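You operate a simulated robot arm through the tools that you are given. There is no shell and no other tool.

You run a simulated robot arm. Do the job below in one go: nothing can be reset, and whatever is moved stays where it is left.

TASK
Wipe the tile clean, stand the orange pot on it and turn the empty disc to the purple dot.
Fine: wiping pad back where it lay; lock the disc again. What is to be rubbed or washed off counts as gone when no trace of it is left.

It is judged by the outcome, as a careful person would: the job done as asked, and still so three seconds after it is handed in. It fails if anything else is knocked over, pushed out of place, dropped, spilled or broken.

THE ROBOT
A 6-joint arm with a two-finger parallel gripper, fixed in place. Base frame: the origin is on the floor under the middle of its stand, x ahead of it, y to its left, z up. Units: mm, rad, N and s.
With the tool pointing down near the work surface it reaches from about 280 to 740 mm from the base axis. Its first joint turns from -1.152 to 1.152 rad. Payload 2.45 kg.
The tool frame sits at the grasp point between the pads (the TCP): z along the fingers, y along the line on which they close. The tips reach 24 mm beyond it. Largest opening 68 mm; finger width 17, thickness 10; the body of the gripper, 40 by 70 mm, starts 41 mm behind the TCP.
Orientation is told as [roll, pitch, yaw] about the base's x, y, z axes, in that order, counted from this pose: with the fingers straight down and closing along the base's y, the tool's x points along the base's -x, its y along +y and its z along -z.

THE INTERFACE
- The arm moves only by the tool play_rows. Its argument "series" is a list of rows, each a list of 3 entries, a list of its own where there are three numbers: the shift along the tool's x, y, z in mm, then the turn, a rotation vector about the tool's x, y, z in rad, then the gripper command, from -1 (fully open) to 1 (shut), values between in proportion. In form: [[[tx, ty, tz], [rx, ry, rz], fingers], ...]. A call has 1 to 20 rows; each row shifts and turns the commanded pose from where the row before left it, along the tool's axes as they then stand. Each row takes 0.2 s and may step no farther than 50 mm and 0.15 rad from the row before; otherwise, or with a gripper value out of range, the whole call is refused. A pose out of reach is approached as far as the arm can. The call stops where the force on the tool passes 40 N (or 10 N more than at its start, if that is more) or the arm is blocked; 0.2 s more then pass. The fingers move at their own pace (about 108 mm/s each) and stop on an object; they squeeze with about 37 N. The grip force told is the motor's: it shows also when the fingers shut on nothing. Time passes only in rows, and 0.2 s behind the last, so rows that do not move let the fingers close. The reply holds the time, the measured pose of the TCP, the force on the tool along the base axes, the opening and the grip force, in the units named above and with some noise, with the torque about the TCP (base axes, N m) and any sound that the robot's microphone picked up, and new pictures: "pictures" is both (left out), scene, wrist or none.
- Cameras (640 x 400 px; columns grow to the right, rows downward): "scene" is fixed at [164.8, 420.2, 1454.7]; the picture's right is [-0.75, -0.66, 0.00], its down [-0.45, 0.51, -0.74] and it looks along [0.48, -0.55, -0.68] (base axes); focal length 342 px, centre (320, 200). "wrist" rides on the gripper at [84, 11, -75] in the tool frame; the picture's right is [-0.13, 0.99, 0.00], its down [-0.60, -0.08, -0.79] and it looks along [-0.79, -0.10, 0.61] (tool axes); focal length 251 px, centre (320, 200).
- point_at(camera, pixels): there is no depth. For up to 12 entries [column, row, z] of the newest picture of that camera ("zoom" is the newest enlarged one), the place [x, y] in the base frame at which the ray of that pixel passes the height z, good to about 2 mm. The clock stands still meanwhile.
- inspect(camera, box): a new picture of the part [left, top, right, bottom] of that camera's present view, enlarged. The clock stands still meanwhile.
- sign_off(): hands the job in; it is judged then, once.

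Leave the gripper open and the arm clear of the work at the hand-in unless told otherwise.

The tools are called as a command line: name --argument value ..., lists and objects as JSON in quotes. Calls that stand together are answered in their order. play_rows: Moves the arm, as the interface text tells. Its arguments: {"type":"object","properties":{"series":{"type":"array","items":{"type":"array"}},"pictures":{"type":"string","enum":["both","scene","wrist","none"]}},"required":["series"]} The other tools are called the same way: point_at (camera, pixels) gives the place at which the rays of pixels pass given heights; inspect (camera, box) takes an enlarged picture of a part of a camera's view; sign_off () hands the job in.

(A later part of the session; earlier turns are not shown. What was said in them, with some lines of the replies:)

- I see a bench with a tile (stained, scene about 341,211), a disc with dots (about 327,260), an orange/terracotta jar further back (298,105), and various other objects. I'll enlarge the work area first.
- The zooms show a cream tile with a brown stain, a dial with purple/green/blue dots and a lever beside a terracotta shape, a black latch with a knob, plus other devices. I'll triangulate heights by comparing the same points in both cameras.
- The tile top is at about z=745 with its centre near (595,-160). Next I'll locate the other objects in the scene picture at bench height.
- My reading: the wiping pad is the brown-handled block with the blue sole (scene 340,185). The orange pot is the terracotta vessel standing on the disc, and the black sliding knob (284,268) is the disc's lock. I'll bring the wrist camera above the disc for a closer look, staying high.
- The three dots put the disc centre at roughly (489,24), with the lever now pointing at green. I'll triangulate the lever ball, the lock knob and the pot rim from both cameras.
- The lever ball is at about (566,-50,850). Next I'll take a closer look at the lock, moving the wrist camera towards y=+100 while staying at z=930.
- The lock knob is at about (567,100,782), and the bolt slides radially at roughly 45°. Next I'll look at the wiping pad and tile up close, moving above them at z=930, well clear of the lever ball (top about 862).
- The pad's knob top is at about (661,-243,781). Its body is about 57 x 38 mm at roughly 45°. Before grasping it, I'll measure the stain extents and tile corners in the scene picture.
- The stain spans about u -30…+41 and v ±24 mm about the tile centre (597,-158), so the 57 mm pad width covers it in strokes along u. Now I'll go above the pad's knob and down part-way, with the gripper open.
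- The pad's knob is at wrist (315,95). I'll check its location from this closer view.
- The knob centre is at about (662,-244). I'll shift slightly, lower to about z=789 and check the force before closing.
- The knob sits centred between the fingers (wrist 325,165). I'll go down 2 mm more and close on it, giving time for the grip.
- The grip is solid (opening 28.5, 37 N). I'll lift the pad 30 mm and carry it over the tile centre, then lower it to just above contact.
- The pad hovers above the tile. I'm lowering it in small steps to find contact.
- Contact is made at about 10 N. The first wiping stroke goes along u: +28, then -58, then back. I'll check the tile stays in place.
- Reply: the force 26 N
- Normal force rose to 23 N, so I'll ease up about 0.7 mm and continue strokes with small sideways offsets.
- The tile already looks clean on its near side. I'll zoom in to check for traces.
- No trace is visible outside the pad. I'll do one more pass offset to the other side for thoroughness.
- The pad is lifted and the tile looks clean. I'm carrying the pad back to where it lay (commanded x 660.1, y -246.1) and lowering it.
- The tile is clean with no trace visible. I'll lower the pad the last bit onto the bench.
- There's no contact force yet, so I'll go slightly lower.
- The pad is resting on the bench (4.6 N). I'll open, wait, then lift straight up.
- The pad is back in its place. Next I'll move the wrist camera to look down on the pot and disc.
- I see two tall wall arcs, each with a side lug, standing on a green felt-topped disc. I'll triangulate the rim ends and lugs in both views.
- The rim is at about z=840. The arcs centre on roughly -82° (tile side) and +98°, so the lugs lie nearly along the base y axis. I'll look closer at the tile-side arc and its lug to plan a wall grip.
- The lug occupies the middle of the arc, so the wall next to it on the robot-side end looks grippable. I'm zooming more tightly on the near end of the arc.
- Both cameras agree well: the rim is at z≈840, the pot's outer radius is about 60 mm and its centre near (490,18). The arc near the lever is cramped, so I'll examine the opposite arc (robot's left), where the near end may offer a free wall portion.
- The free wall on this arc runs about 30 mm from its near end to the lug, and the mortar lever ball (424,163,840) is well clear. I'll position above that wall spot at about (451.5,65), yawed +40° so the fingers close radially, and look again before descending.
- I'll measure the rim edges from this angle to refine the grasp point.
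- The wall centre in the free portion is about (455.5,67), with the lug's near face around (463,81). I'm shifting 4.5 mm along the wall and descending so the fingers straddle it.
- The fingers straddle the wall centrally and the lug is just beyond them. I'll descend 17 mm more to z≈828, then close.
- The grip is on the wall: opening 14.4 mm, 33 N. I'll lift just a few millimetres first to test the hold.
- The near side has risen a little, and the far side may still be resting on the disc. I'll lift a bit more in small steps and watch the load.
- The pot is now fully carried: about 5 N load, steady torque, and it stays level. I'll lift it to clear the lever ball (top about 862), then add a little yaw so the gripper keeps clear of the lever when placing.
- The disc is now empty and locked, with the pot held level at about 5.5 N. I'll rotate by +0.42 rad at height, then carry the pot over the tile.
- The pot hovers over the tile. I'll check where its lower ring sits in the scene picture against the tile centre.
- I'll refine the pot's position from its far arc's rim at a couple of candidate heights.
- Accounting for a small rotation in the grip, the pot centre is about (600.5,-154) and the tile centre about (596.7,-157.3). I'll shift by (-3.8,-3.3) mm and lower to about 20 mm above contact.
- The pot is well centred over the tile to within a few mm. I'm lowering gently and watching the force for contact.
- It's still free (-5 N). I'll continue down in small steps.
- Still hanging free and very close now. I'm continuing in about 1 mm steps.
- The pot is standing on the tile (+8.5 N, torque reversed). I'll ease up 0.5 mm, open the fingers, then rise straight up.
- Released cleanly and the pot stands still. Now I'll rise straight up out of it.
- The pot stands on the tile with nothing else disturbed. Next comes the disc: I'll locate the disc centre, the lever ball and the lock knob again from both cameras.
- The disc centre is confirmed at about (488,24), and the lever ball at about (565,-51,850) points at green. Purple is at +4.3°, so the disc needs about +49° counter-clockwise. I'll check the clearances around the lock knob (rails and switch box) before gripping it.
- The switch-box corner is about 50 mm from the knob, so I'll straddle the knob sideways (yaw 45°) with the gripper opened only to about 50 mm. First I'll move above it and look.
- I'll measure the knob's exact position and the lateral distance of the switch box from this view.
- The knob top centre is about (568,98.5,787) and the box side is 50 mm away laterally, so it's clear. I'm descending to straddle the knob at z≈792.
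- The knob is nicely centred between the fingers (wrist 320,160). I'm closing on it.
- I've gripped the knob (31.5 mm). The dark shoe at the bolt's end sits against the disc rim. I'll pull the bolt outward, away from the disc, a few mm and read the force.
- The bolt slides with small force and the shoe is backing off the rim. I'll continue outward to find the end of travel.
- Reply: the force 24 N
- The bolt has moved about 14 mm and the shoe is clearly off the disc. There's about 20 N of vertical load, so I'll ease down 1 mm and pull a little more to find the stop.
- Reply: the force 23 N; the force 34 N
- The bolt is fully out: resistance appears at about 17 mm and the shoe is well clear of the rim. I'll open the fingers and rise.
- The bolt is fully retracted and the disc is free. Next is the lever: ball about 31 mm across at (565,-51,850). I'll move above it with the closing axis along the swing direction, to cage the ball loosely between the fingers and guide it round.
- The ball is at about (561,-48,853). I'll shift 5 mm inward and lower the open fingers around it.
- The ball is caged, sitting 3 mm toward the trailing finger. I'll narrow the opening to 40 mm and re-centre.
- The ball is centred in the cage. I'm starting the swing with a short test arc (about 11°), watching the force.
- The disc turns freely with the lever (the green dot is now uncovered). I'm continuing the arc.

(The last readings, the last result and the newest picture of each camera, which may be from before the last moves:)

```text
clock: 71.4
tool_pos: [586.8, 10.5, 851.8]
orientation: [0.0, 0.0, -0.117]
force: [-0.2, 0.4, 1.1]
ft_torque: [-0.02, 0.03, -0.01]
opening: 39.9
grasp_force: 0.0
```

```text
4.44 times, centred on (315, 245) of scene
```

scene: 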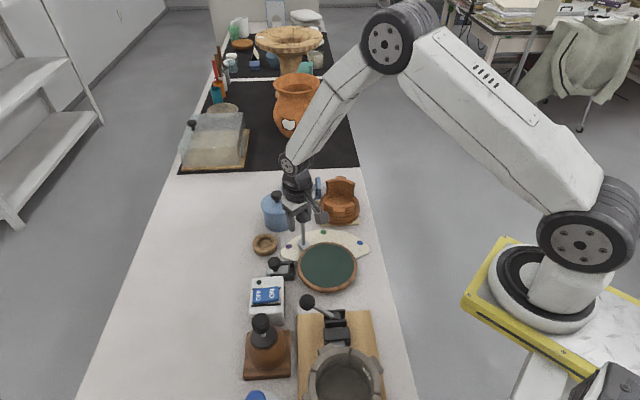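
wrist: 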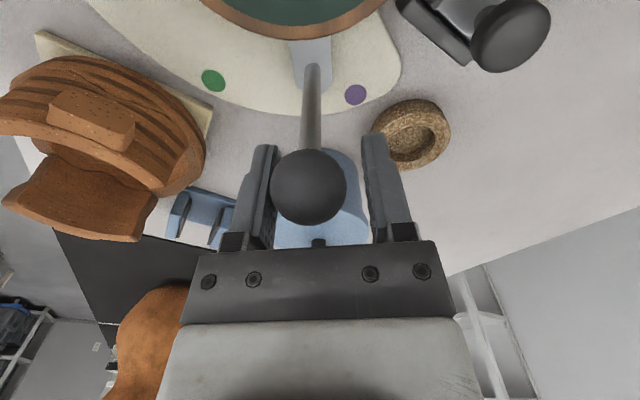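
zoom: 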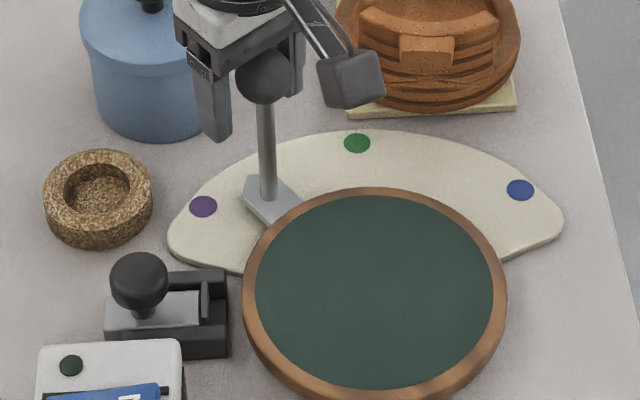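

The lever is nearing purple, with about 15° remaining. I'll do about 13° more, then check alignment.

play_rows --series '[[[0.2, 6.3, 0], [0, 0, -0.06], -0.176], [[0.2, 6.3, 0], [0, 0, -0.06], -0.176], [[0.2, 6.3, 0], [0, 0, -0.06], -0.176], [[0.1, 5.2, 0], [0, 0, -0.05], -0.176], [[0, 0, 0], [0, 0, 0], -0.176]]'

inspect --camera "scene" --box '[270, 200, 360, 290]'

inspect --camera "wrist" --box '[220, 0, 440, 220]'

```text
clock: 72.6
tool_pos: [587.8, 35.2, 853.3]
orientation: [-0.001, 0.001, 0.115]
force: [0.3, -0.1, -0.4]
ft_torque: [-0.02, -0.02, 0.04]
opening: 40.0
grasp_force: 0.1
```

scene: 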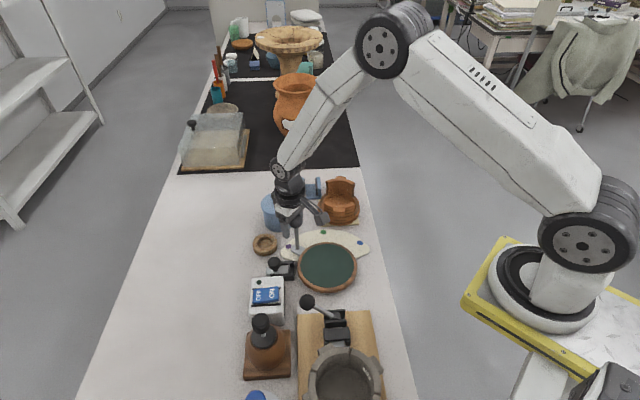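
wrist: 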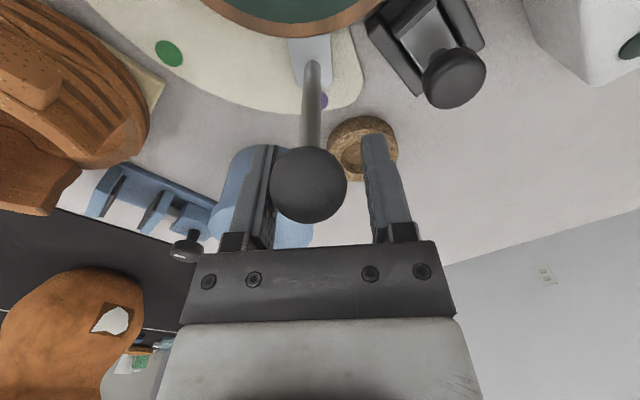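

```text
4.44 times, centred on (315, 245) of scene
```

zoom: 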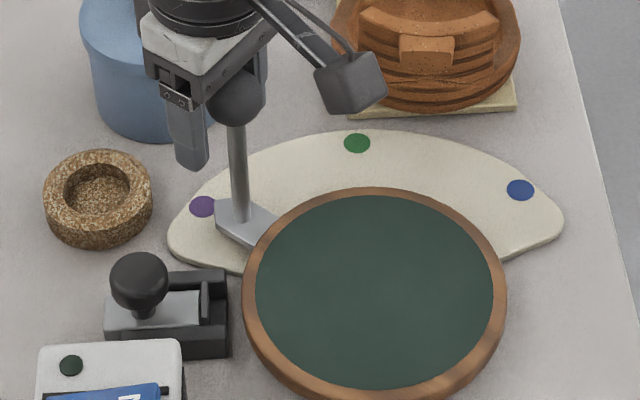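

```text
1.82 times, centred on (330, 110) of wrist
```

zoom: 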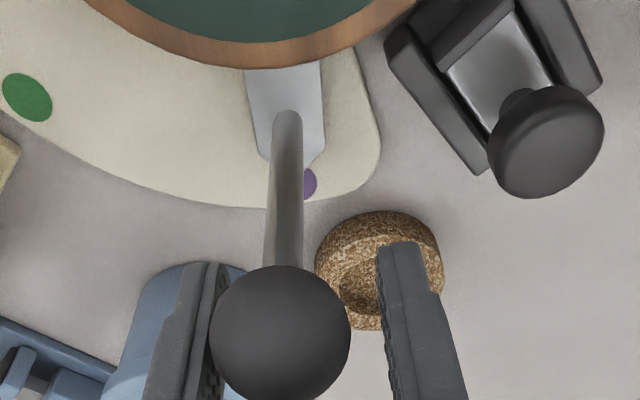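

inspect --camera "scene" --box '[280, 230, 320, 260]'

inspect --camera "wrist" --box '[270, 20, 370, 120]'

```text
13.33 times, centred on (300, 245) of scene
```

zoom: 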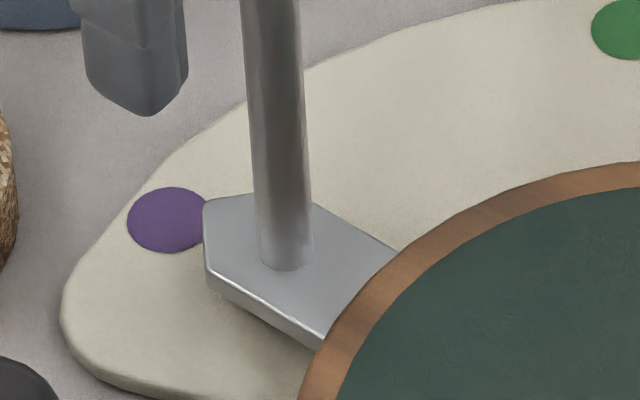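

```text
4.00 times, centred on (320, 70) of wrist
```

zoom: 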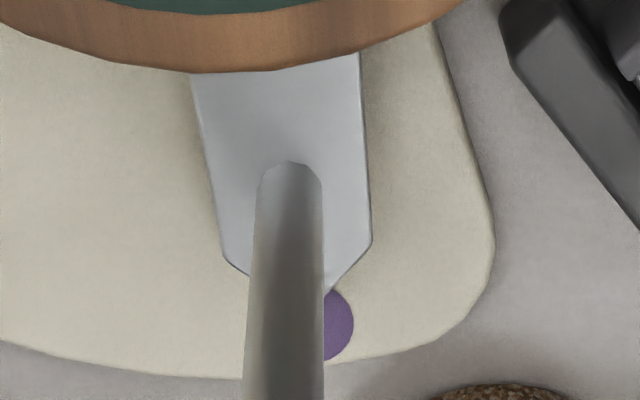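

point_at --camera "scene" --pixels '[[291.2, 245.4, 752], [291.2, 245.4, 757], [295.5, 244.6, 755], [291.6, 249.9, 755], [288.5, 246.5, 745], [297.3, 250.1, 757]]'

point_at --camera "wrist" --pixels '[[295.5, 84.5, 755], [333, 80, 755], [314.5, 99.5, 755], [319.5, 101.3, 745], [312, 66, 757], [288.3, 40, 757], [329.5, 33.8, 757]]'

```text
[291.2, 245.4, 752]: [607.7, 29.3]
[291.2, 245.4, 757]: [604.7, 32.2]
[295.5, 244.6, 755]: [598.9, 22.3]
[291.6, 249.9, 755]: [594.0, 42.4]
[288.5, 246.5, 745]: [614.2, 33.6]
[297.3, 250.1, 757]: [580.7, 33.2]
```

```text
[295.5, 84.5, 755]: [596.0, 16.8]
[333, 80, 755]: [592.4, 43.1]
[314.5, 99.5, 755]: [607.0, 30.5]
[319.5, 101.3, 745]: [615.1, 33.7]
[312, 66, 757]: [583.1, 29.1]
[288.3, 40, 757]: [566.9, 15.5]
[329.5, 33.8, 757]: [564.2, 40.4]
```

The pointer tip is at about (606.5,30.5) and the purple dot at (614.7,33.6), so the lever is within roughly 1° of purple. I'll nudge it 1.7 mm further and recheck.

play_rows --series '[[[0, 1.7, 0], [0, 0, -0.016], -0.176], [[0, 0, 0], [0, 0, 0], -0.176]]'

inspect --camera "scene" --box '[280, 230, 320, 260]'

inspect --camera "wrist" --box '[270, 20, 370, 120]'

```text
clock: 73.2
tool_pos: [587.5, 35.4, 851.2]
orientation: [0.0, 0.001, 0.13]
force: [0.4, -0.1, 0.0]
ft_torque: [-0.05, 0.0, -0.02]
opening: 40.0
grasp_force: 0.1
```

scene: 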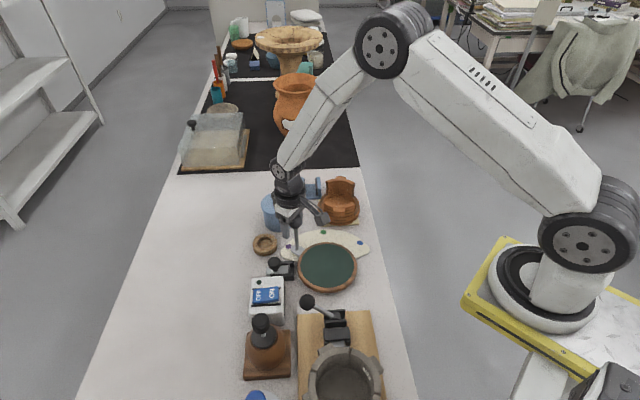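
wrist: 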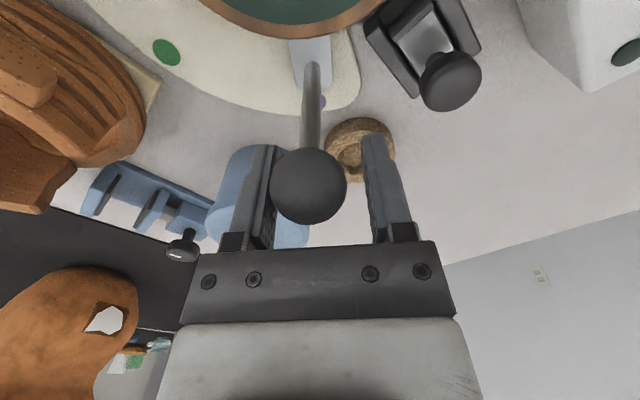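

```text
13.33 times, centred on (300, 245) of scene
```

zoom: 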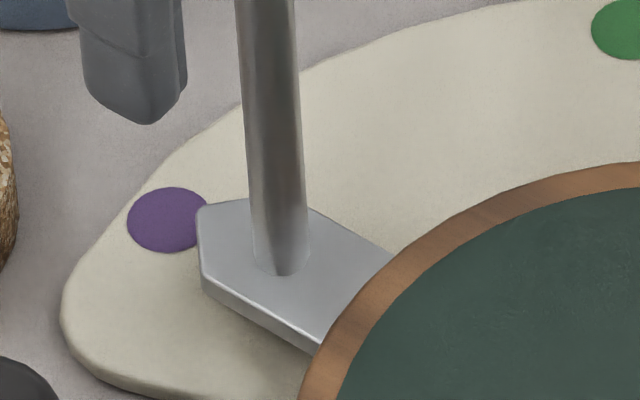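

```text
4.00 times, centred on (320, 70) of wrist
```

zoom: 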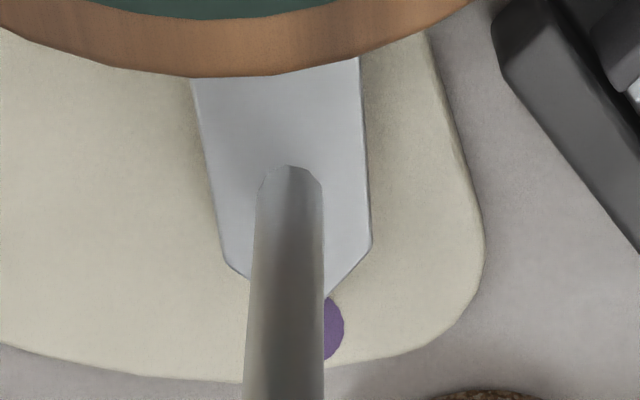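

The pointer is now aligned with the purple dot (about 4° for both). I'll centre the cage on the ball so nothing drags, then rise straight up.

play_rows --series '[[[0, -3, 0], [0, 0, 0], -0.3], [[0, -1.5, -5], [0, 0, 0], -0.6], [[0, 0, -20], [0, 0, 0], -0.6], [[0, 0, -30], [0, 0, 0], -0.6], [[0, 0, -30], [0, 0, 0], -0.6], [[0, 0, 0], [0, 0, 0], -0.6]]'

inspect --camera "scene" --box '[260, 200, 360, 290]'

inspect --camera "scene" --box '[280, 230, 320, 260]'

```text
clock: 74.6
tool_pos: [584.9, 31.8, 936.2]
orientation: [0.0, 0.001, 0.128]
force: [0.1, 0.3, -0.7]
ft_torque: [0.01, -0.02, 0.01]
opening: 54.6
grasp_force: 0.1
```

scene: 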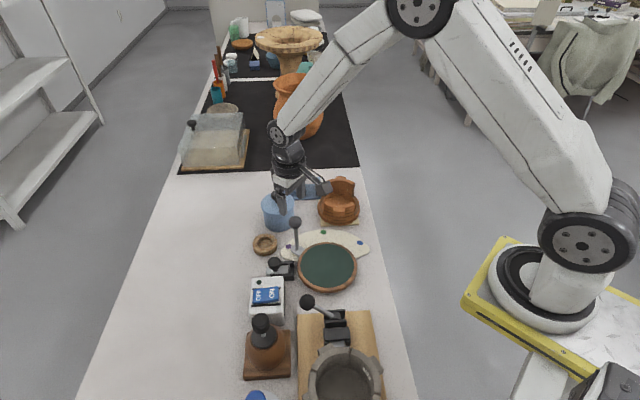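
wrist: 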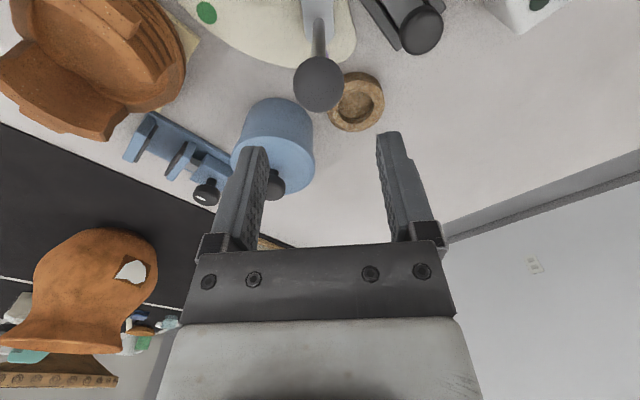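

```text
4.44 times, centred on (310, 245) of scene
```

zoom: 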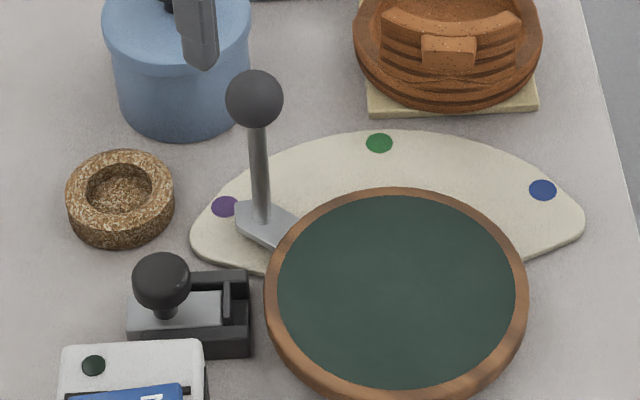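

```text
13.33 times, centred on (300, 245) of scene
```

zoom: 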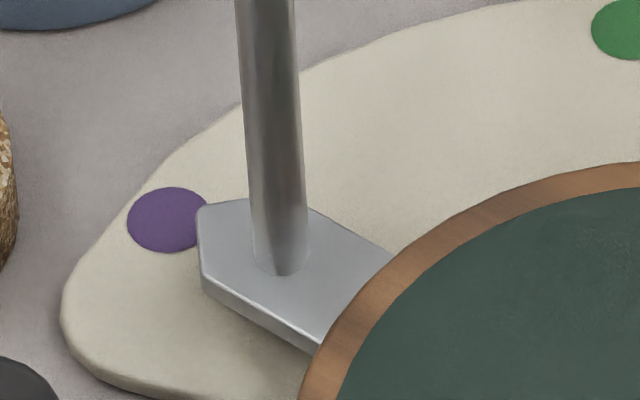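

The lever holds at purple. Now I'll go back to the lock: above the knob (about 579.8,111), yaw back to 45°, and down to z≈867.

play_rows --series '[[[-1.3, 40.55, 0], [0, 0, 0], -0.65], [[-1.3, 40.55, 0], [0, 0, 0], -0.65], [[0, 0, 0], [0, 0, -0.1314], -0.65], [[0, 0, 0], [0, 0, -0.1314], -0.65], [[0, 0, 0], [0, 0, -0.1314], -0.65], [[0, 0, 0], [0, 0, -0.1314], -0.65], [[0, 0, 0], [0, 0, -0.1314], -0.65], [[0, 0, 35], [0, 0, 0], -0.65], [[0, 0, 34.7], [0, 0, 0], -0.65], [[0, 0, 0], [0, 0, 0], -0.65]]'

inspect --camera "wrist" --box '[220, 0, 440, 180]'

point_at --camera "scene" --pixels '[[275, 262, 787], [275, 262, 782]]'

```text
clock: 76.8
tool_pos: [581.1, 112.5, 867.1]
orientation: [0.001, -0.001, 0.785]
force: [0.2, -1.1, 0.2]
ft_torque: [-0.01, 0.0, 0.0]
opening: 56.0
grasp_force: 0.1
```

scene: 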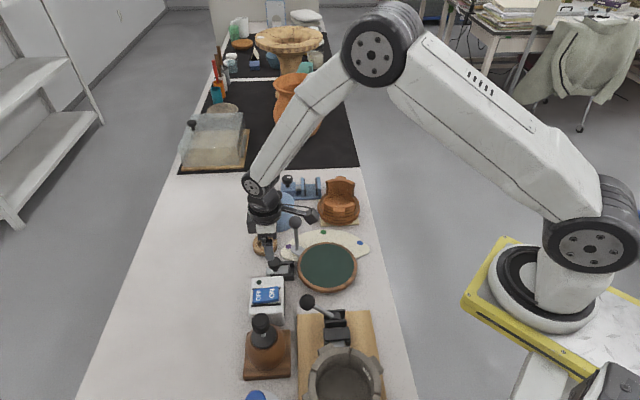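
wrist: 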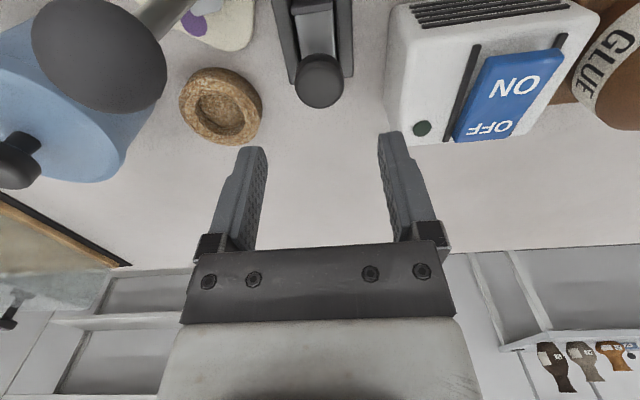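

```text
2.22 times, centred on (330, 90) of wrist
```

zoom: 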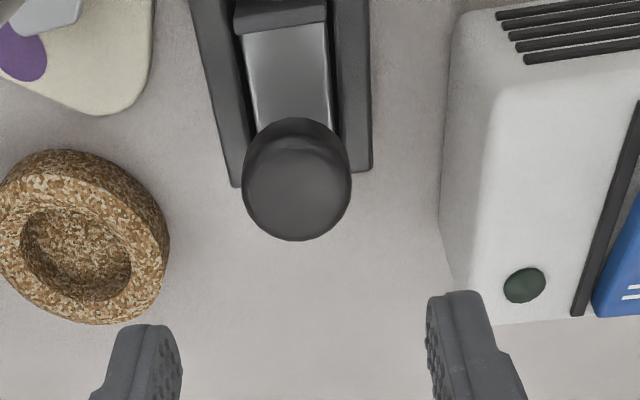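

```text
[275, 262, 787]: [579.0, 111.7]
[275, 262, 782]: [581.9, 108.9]
```

The knob sits at the same image place as before. I'll descend and grip it; the lever ball stays about 13 mm clear of the gripper.

play_rows --series '[[[0, 0, 20], [0, 0, 0], -0.65], [[0, 0, 20], [0, 0, 0], -0.65], [[0, 0, 20], [0, 0, 0], -0.65], [[0, 0, 10], [0, 0, 0], -0.65], [[0, 0, 5.5], [0, 0, 0], -0.65], [[0, 0, 0], [0, 0, 0], -0.65]]'

inspect --camera "wrist" --box '[220, 0, 420, 200]'

```text
clock: 78.2
tool_pos: [581.2, 111.5, 794.0]
orientation: [0.002, -0.001, 0.785]
force: [-1.0, 0.1, 0.5]
ft_torque: [0.03, -0.01, -0.02]
opening: 56.0
grasp_force: 0.0
```

scene: 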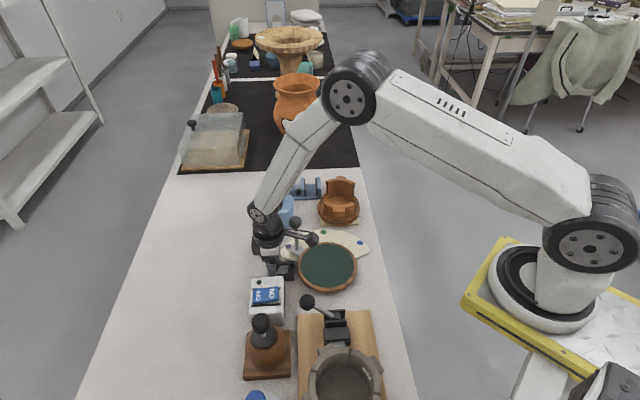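
wrist: 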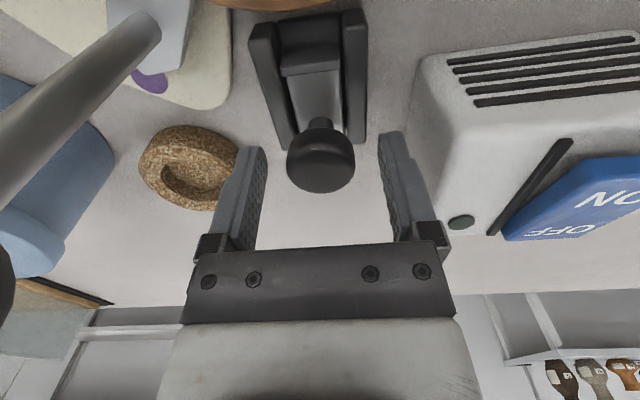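

```text
2.00 times, centred on (320, 100) of wrist
```

zoom: 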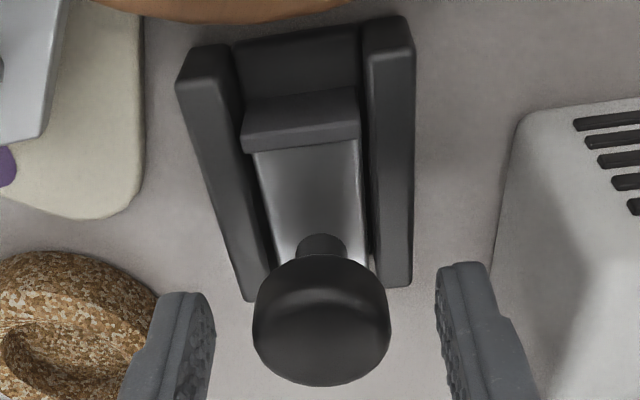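

The knob is centred between the fingers. I'm closing the grip.

play_rows --series '[[[0, 0, 0], [0, 0, 0], 0.3], [[0, 0, 0], [0, 0, 0], 1], [[0, 0, 0], [0, 0, 0], 1]]' --pictures "none"

play_rows --series '[[[2, 0, 0], [0, 0, 0], 1], [[2, 0, 0], [0, 0, 0], 1], [[2, 0, 0], [0, 0, 0], 1], [[0, 0, 0], [0, 0, 0], 1]]' --pictures "wrist"

```text
clock: 79.0
tool_pos: [579.4, 113.9, 793.9]
orientation: [0.0, 0.0, 0.786]
force: [-4.9, 5.4, 1.5]
ft_torque: [0.15, -0.01, 0.0]
opening: 31.4
grasp_force: 44.8
```

```text
clock: 80.0
tool_pos: [574.9, 109.4, 793.2]
orientation: [0.0, 0.001, 0.786]
force: [-7.4, 6.6, 15.2]
ft_torque: [-0.37, 0.67, 0.08]
opening: 31.3
grasp_force: 45.0
```

wrist: 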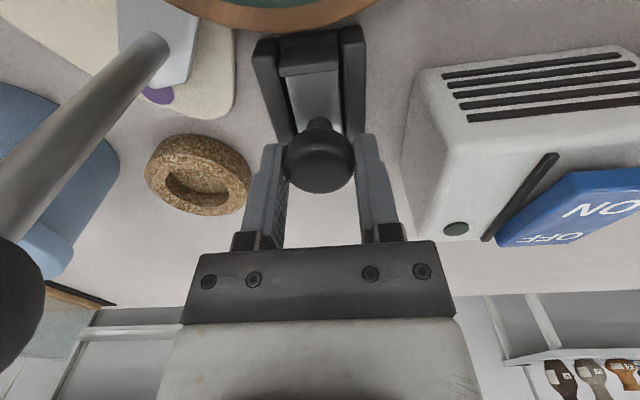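

The bolt is sliding back in. There's slight downward load (+15 N), so I'll ease up 0.7 mm and continue inward.

play_rows --series '[[[2, -0.4, -0.7], [0, 0, 0], 1], [[2, 0, 0], [0, 0, 0], 1], [[2, 0, 0], [0, 0, 0], 1], [[0, 0, 0], [0, 0, 0], 1]]' --pictures "none"

play_rows --series '[[[1.5, 0, 0], [0, 0, 0], 1], [[1.5, 0, 0], [0, 0, 0], 1], [[0, 0, 0], [0, 0, 0], 1]]' --pictures "wrist"

inspect --camera "wrist" --box '[220, 0, 420, 200]'

```text
clock: 81.0
tool_pos: [571.0, 104.6, 792.8]
orientation: [0.0, 0.0, 0.784]
force: [-8.6, 8.4, 13.0]
ft_torque: [0.39, -0.16, -0.05]
opening: 31.1
grasp_force: 45.3
```

```text
clock: 81.8
tool_pos: [568.0, 102.2, 793.1]
orientation: [-0.001, 0.001, 0.783]
force: [-8.2, 6.7, 10.1]
ft_torque: [0.39, -0.26, -0.05]
opening: 31.5
grasp_force: 44.5
```

wrist: 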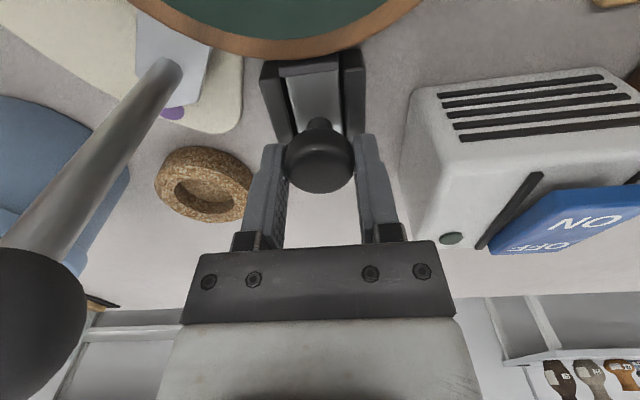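

```text
2.00 times, centred on (320, 100) of wrist
```

zoom: 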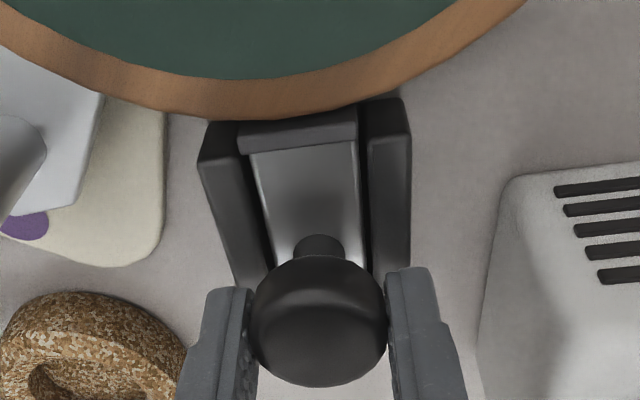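

15 mm are back in and the shoe is nearly at the rim. I'm continuing in 1 mm steps until it seats.

play_rows --series '[[[1, 0, 0], [0, 0, 0], 1], [[0, 0, 0], [0, 0, 0], 1]]' --pictures "none"

play_rows --series '[[[1, 0, 0], [0, 0, 0], 1], [[0, 0, 0], [0, 0, 0], 1]]' --pictures "none"

play_rows --series '[[[1, 0, 0], [0, 0, 0], 1], [[0, 0, 0], [0, 0, 0], 1]]' --pictures "wrist"

inspect --camera "wrist" --box '[220, 0, 420, 200]'

```text
clock: 82.4
tool_pos: [567.9, 100.8, 793.6]
orientation: [-0.002, 0.0, 0.786]
force: [-5.9, 9.0, 6.7]
ft_torque: [-0.07, 0.32, -0.07]
opening: 31.4
grasp_force: 44.4
```

```text
clock: 83.0
tool_pos: [567.4, 101.4, 792.9]
orientation: [-0.002, -0.001, 0.786]
force: [1.2, 17.6, -1.3]
ft_torque: [-0.04, 0.34, 0.06]
opening: 31.3
grasp_force: 45.0
```

```text
clock: 83.6
tool_pos: [567.6, 101.8, 794.0]
orientation: [-0.002, -0.002, 0.786]
force: [7.6, 34.4, -9.4]
ft_torque: [0.68, -0.16, -0.2]
opening: 31.2
grasp_force: 44.2
```

wrist: 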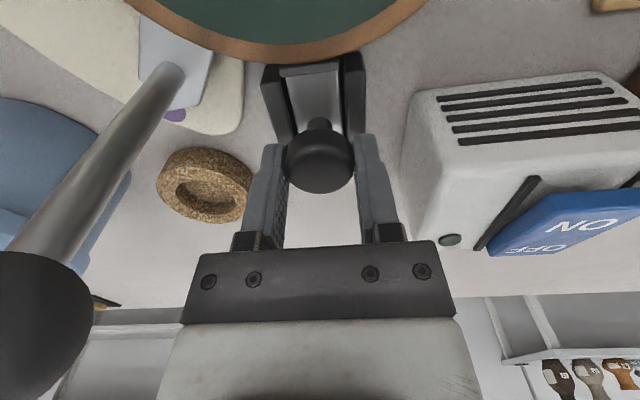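

```text
2.00 times, centred on (320, 100) of wrist
```

zoom: 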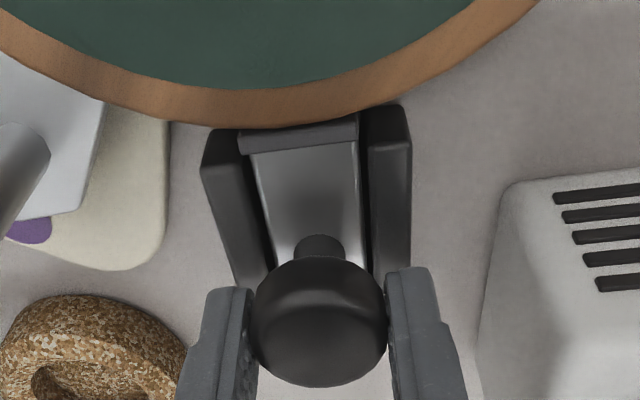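

The bolt has seated firmly (about 30 N along the slide, same measured position as originally locked). I'll open and rise.

play_rows --series '[[[0, 0, 0], [0, 0, 0], -0.6], [[0, 0, 0], [0, 0, 0], -0.65], [[0, 0, -15], [0, 0, 0], -0.65], [[0, 0, -30], [0, 0, 0], -0.65], [[0, 0, -40], [0, 0, 0], -0.65], [[0, 0, -40], [0, 0, 0], -0.65], [[0, 0, 0], [0, 0, 0], -0.65]]'

inspect --camera "scene" --box '[255, 200, 355, 290]'

inspect --camera "scene" --box '[280, 230, 320, 260]'

```text
clock: 85.2
tool_pos: [567.5, 100.2, 918.4]
orientation: [0.001, 0.003, 0.784]
force: [-0.2, -0.2, -0.5]
ft_torque: [-0.03, 0.02, -0.02]
opening: 55.9
grasp_force: 0.1
```

scene: 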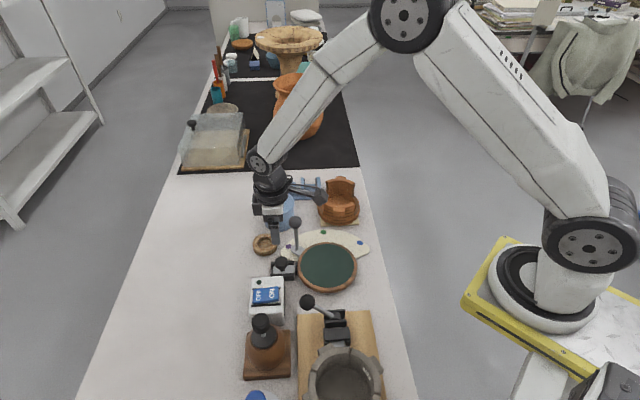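
wrist: 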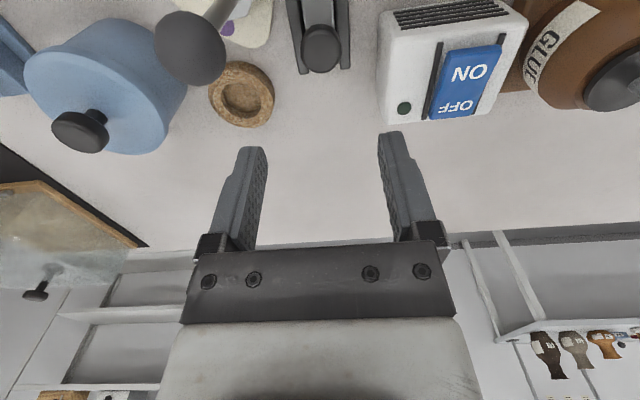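

```text
4.44 times, centred on (305, 245) of scene
```

zoom: 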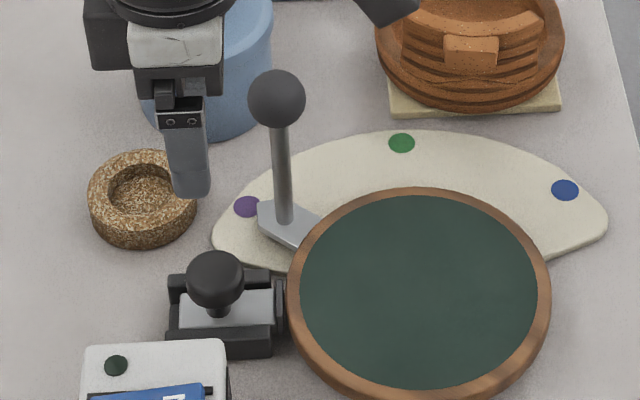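

```text
13.33 times, centred on (300, 245) of scene
```

zoom: 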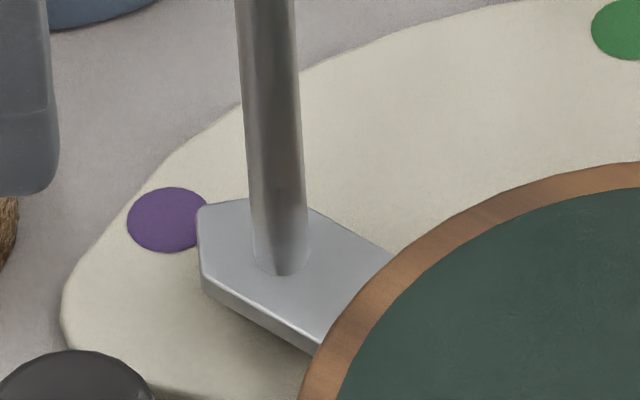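

Everything is locked with the lever on purple. I'll retreat the arm upward and back toward the robot with the gripper open, then do a final check.

play_rows --series '[[[0, 0, -45], [0, 0, 0], -1], [[0, 0, -45], [0, 0, 0], -1], [[43.5, -3.9, -8], [0, 0, 0], -1], [[43.5, -3.9, -8], [0, 0, 0], -1], [[43.5, -3.9, -8], [0, 0, 0], -1], [[43.5, -3.9, -8], [0, 0, 0], -1], [[43.5, -3.9, -8], [0, 0, 0], -1], [[43.4, -3.9, -8], [0, 0, 0], -1], [[0, 0, 0], [0, 0, 0], -1]]'

inspect --camera "scene" --box '[240, 160, 380, 300]'

inspect --camera "scene" --box '[300, 165, 370, 235]'

inspect --camera "scene" --box '[265, 240, 335, 290]'

```text
clock: 87.2
tool_pos: [402.6, -100.5, 1055.7]
orientation: [-0.001, 0.0, 0.785]
force: [-0.7, 0.7, 0.5]
ft_torque: [-0.03, -0.02, -0.02]
opening: 68.4
grasp_force: 0.1
```

scene: 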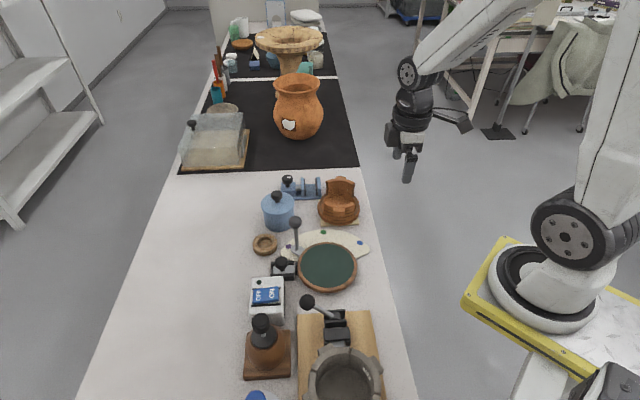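
wrist: 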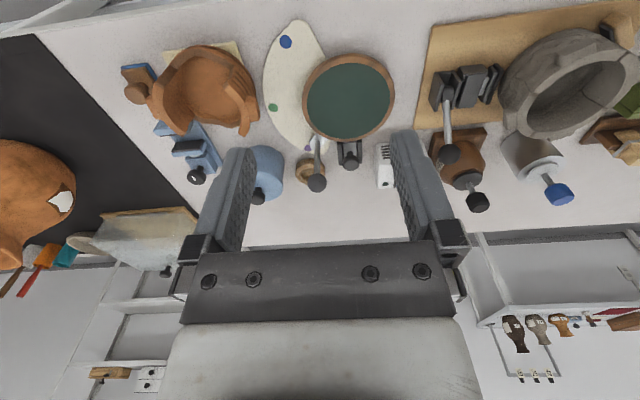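

```text
2.86 times, centred on (310, 230) of scene
```

zoom: 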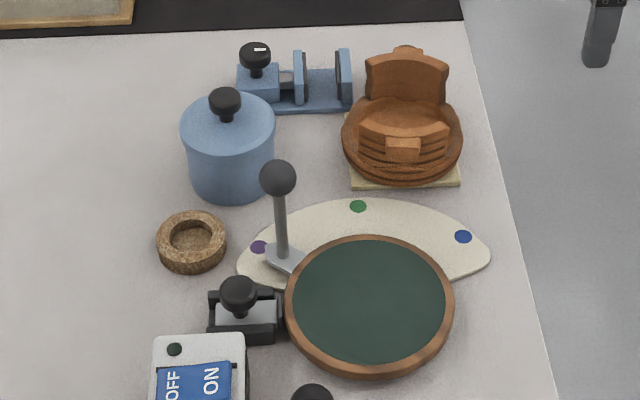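

```text
5.71 times, centred on (335, 200) of scene
```

zoom: 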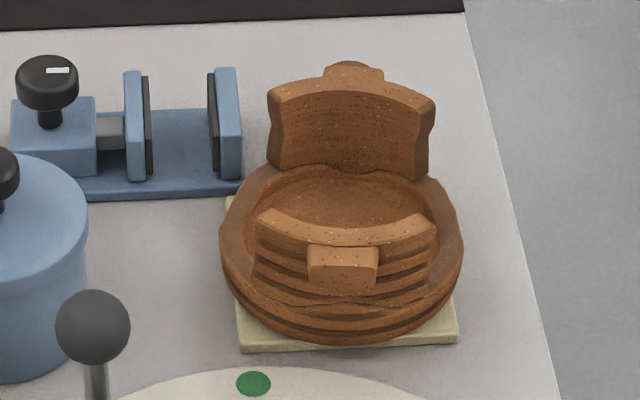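

```text
8.00 times, centred on (300, 265) of scene
```

zoom: 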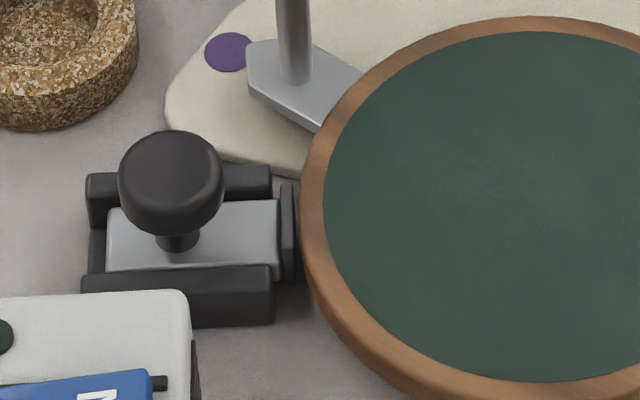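

The disc is locked with its lever on purple and the pot stands on the tile. One last look at the pad, tile and pot from the wrist camera.

inspect --camera "wrist" --box '[100, 10, 420, 210]'

inspect --camera "wrist" --box '[110, 30, 260, 150]'

point_at --camera "wrist" --pixels '[[135, 92, 780], [209, 90, 765], [238, 42, 749], [163, 52, 749]]'

```text
2.00 times, centred on (260, 110) of wrist
```

zoom: 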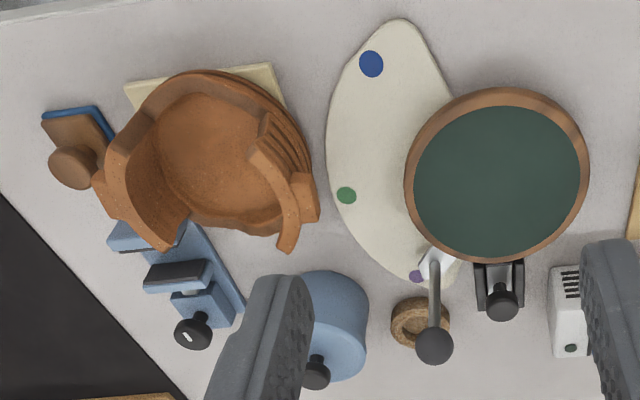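

```text
3.33 times, centred on (185, 90) of wrist
```

zoom: 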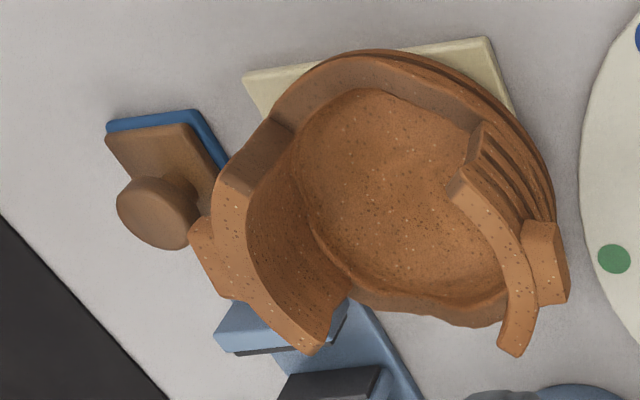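

```text
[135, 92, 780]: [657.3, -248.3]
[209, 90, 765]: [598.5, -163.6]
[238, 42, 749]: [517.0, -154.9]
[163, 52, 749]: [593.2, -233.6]
```

The tile is clean and hasn't moved, and the pot sits on it within a few mm of centre. The pad is back where it lay, the disc is empty and locked with its lever at the purple dot, and the arm is clear with the gripper open. I'm handing the job in.

sign_off

```text
The job is handed in.
```

The job is done and handed in. The result of the judging hasn't come back to me.

- **Tile:** wiped until no trace of the stain was visible in either camera. It hasn't moved.
- **Orange pot:** standing upright on the tile, within a few millimetres of its centre. I took this to be the pot that stood on the disc, since moving it is what leaves the disc empty. It's a little wider than the tile, so its sides overhang the tile edges slightly.
- **Disc:** turned about 49° from green, with its pointer at the purple dot to within about half a degree. The lock is pushed back in to where it was at the start.
- **Wiping pad:** back where it lay.

Nothing else looked moved or knocked in the final pictures. The arm is clear of the bench with the gripper open.
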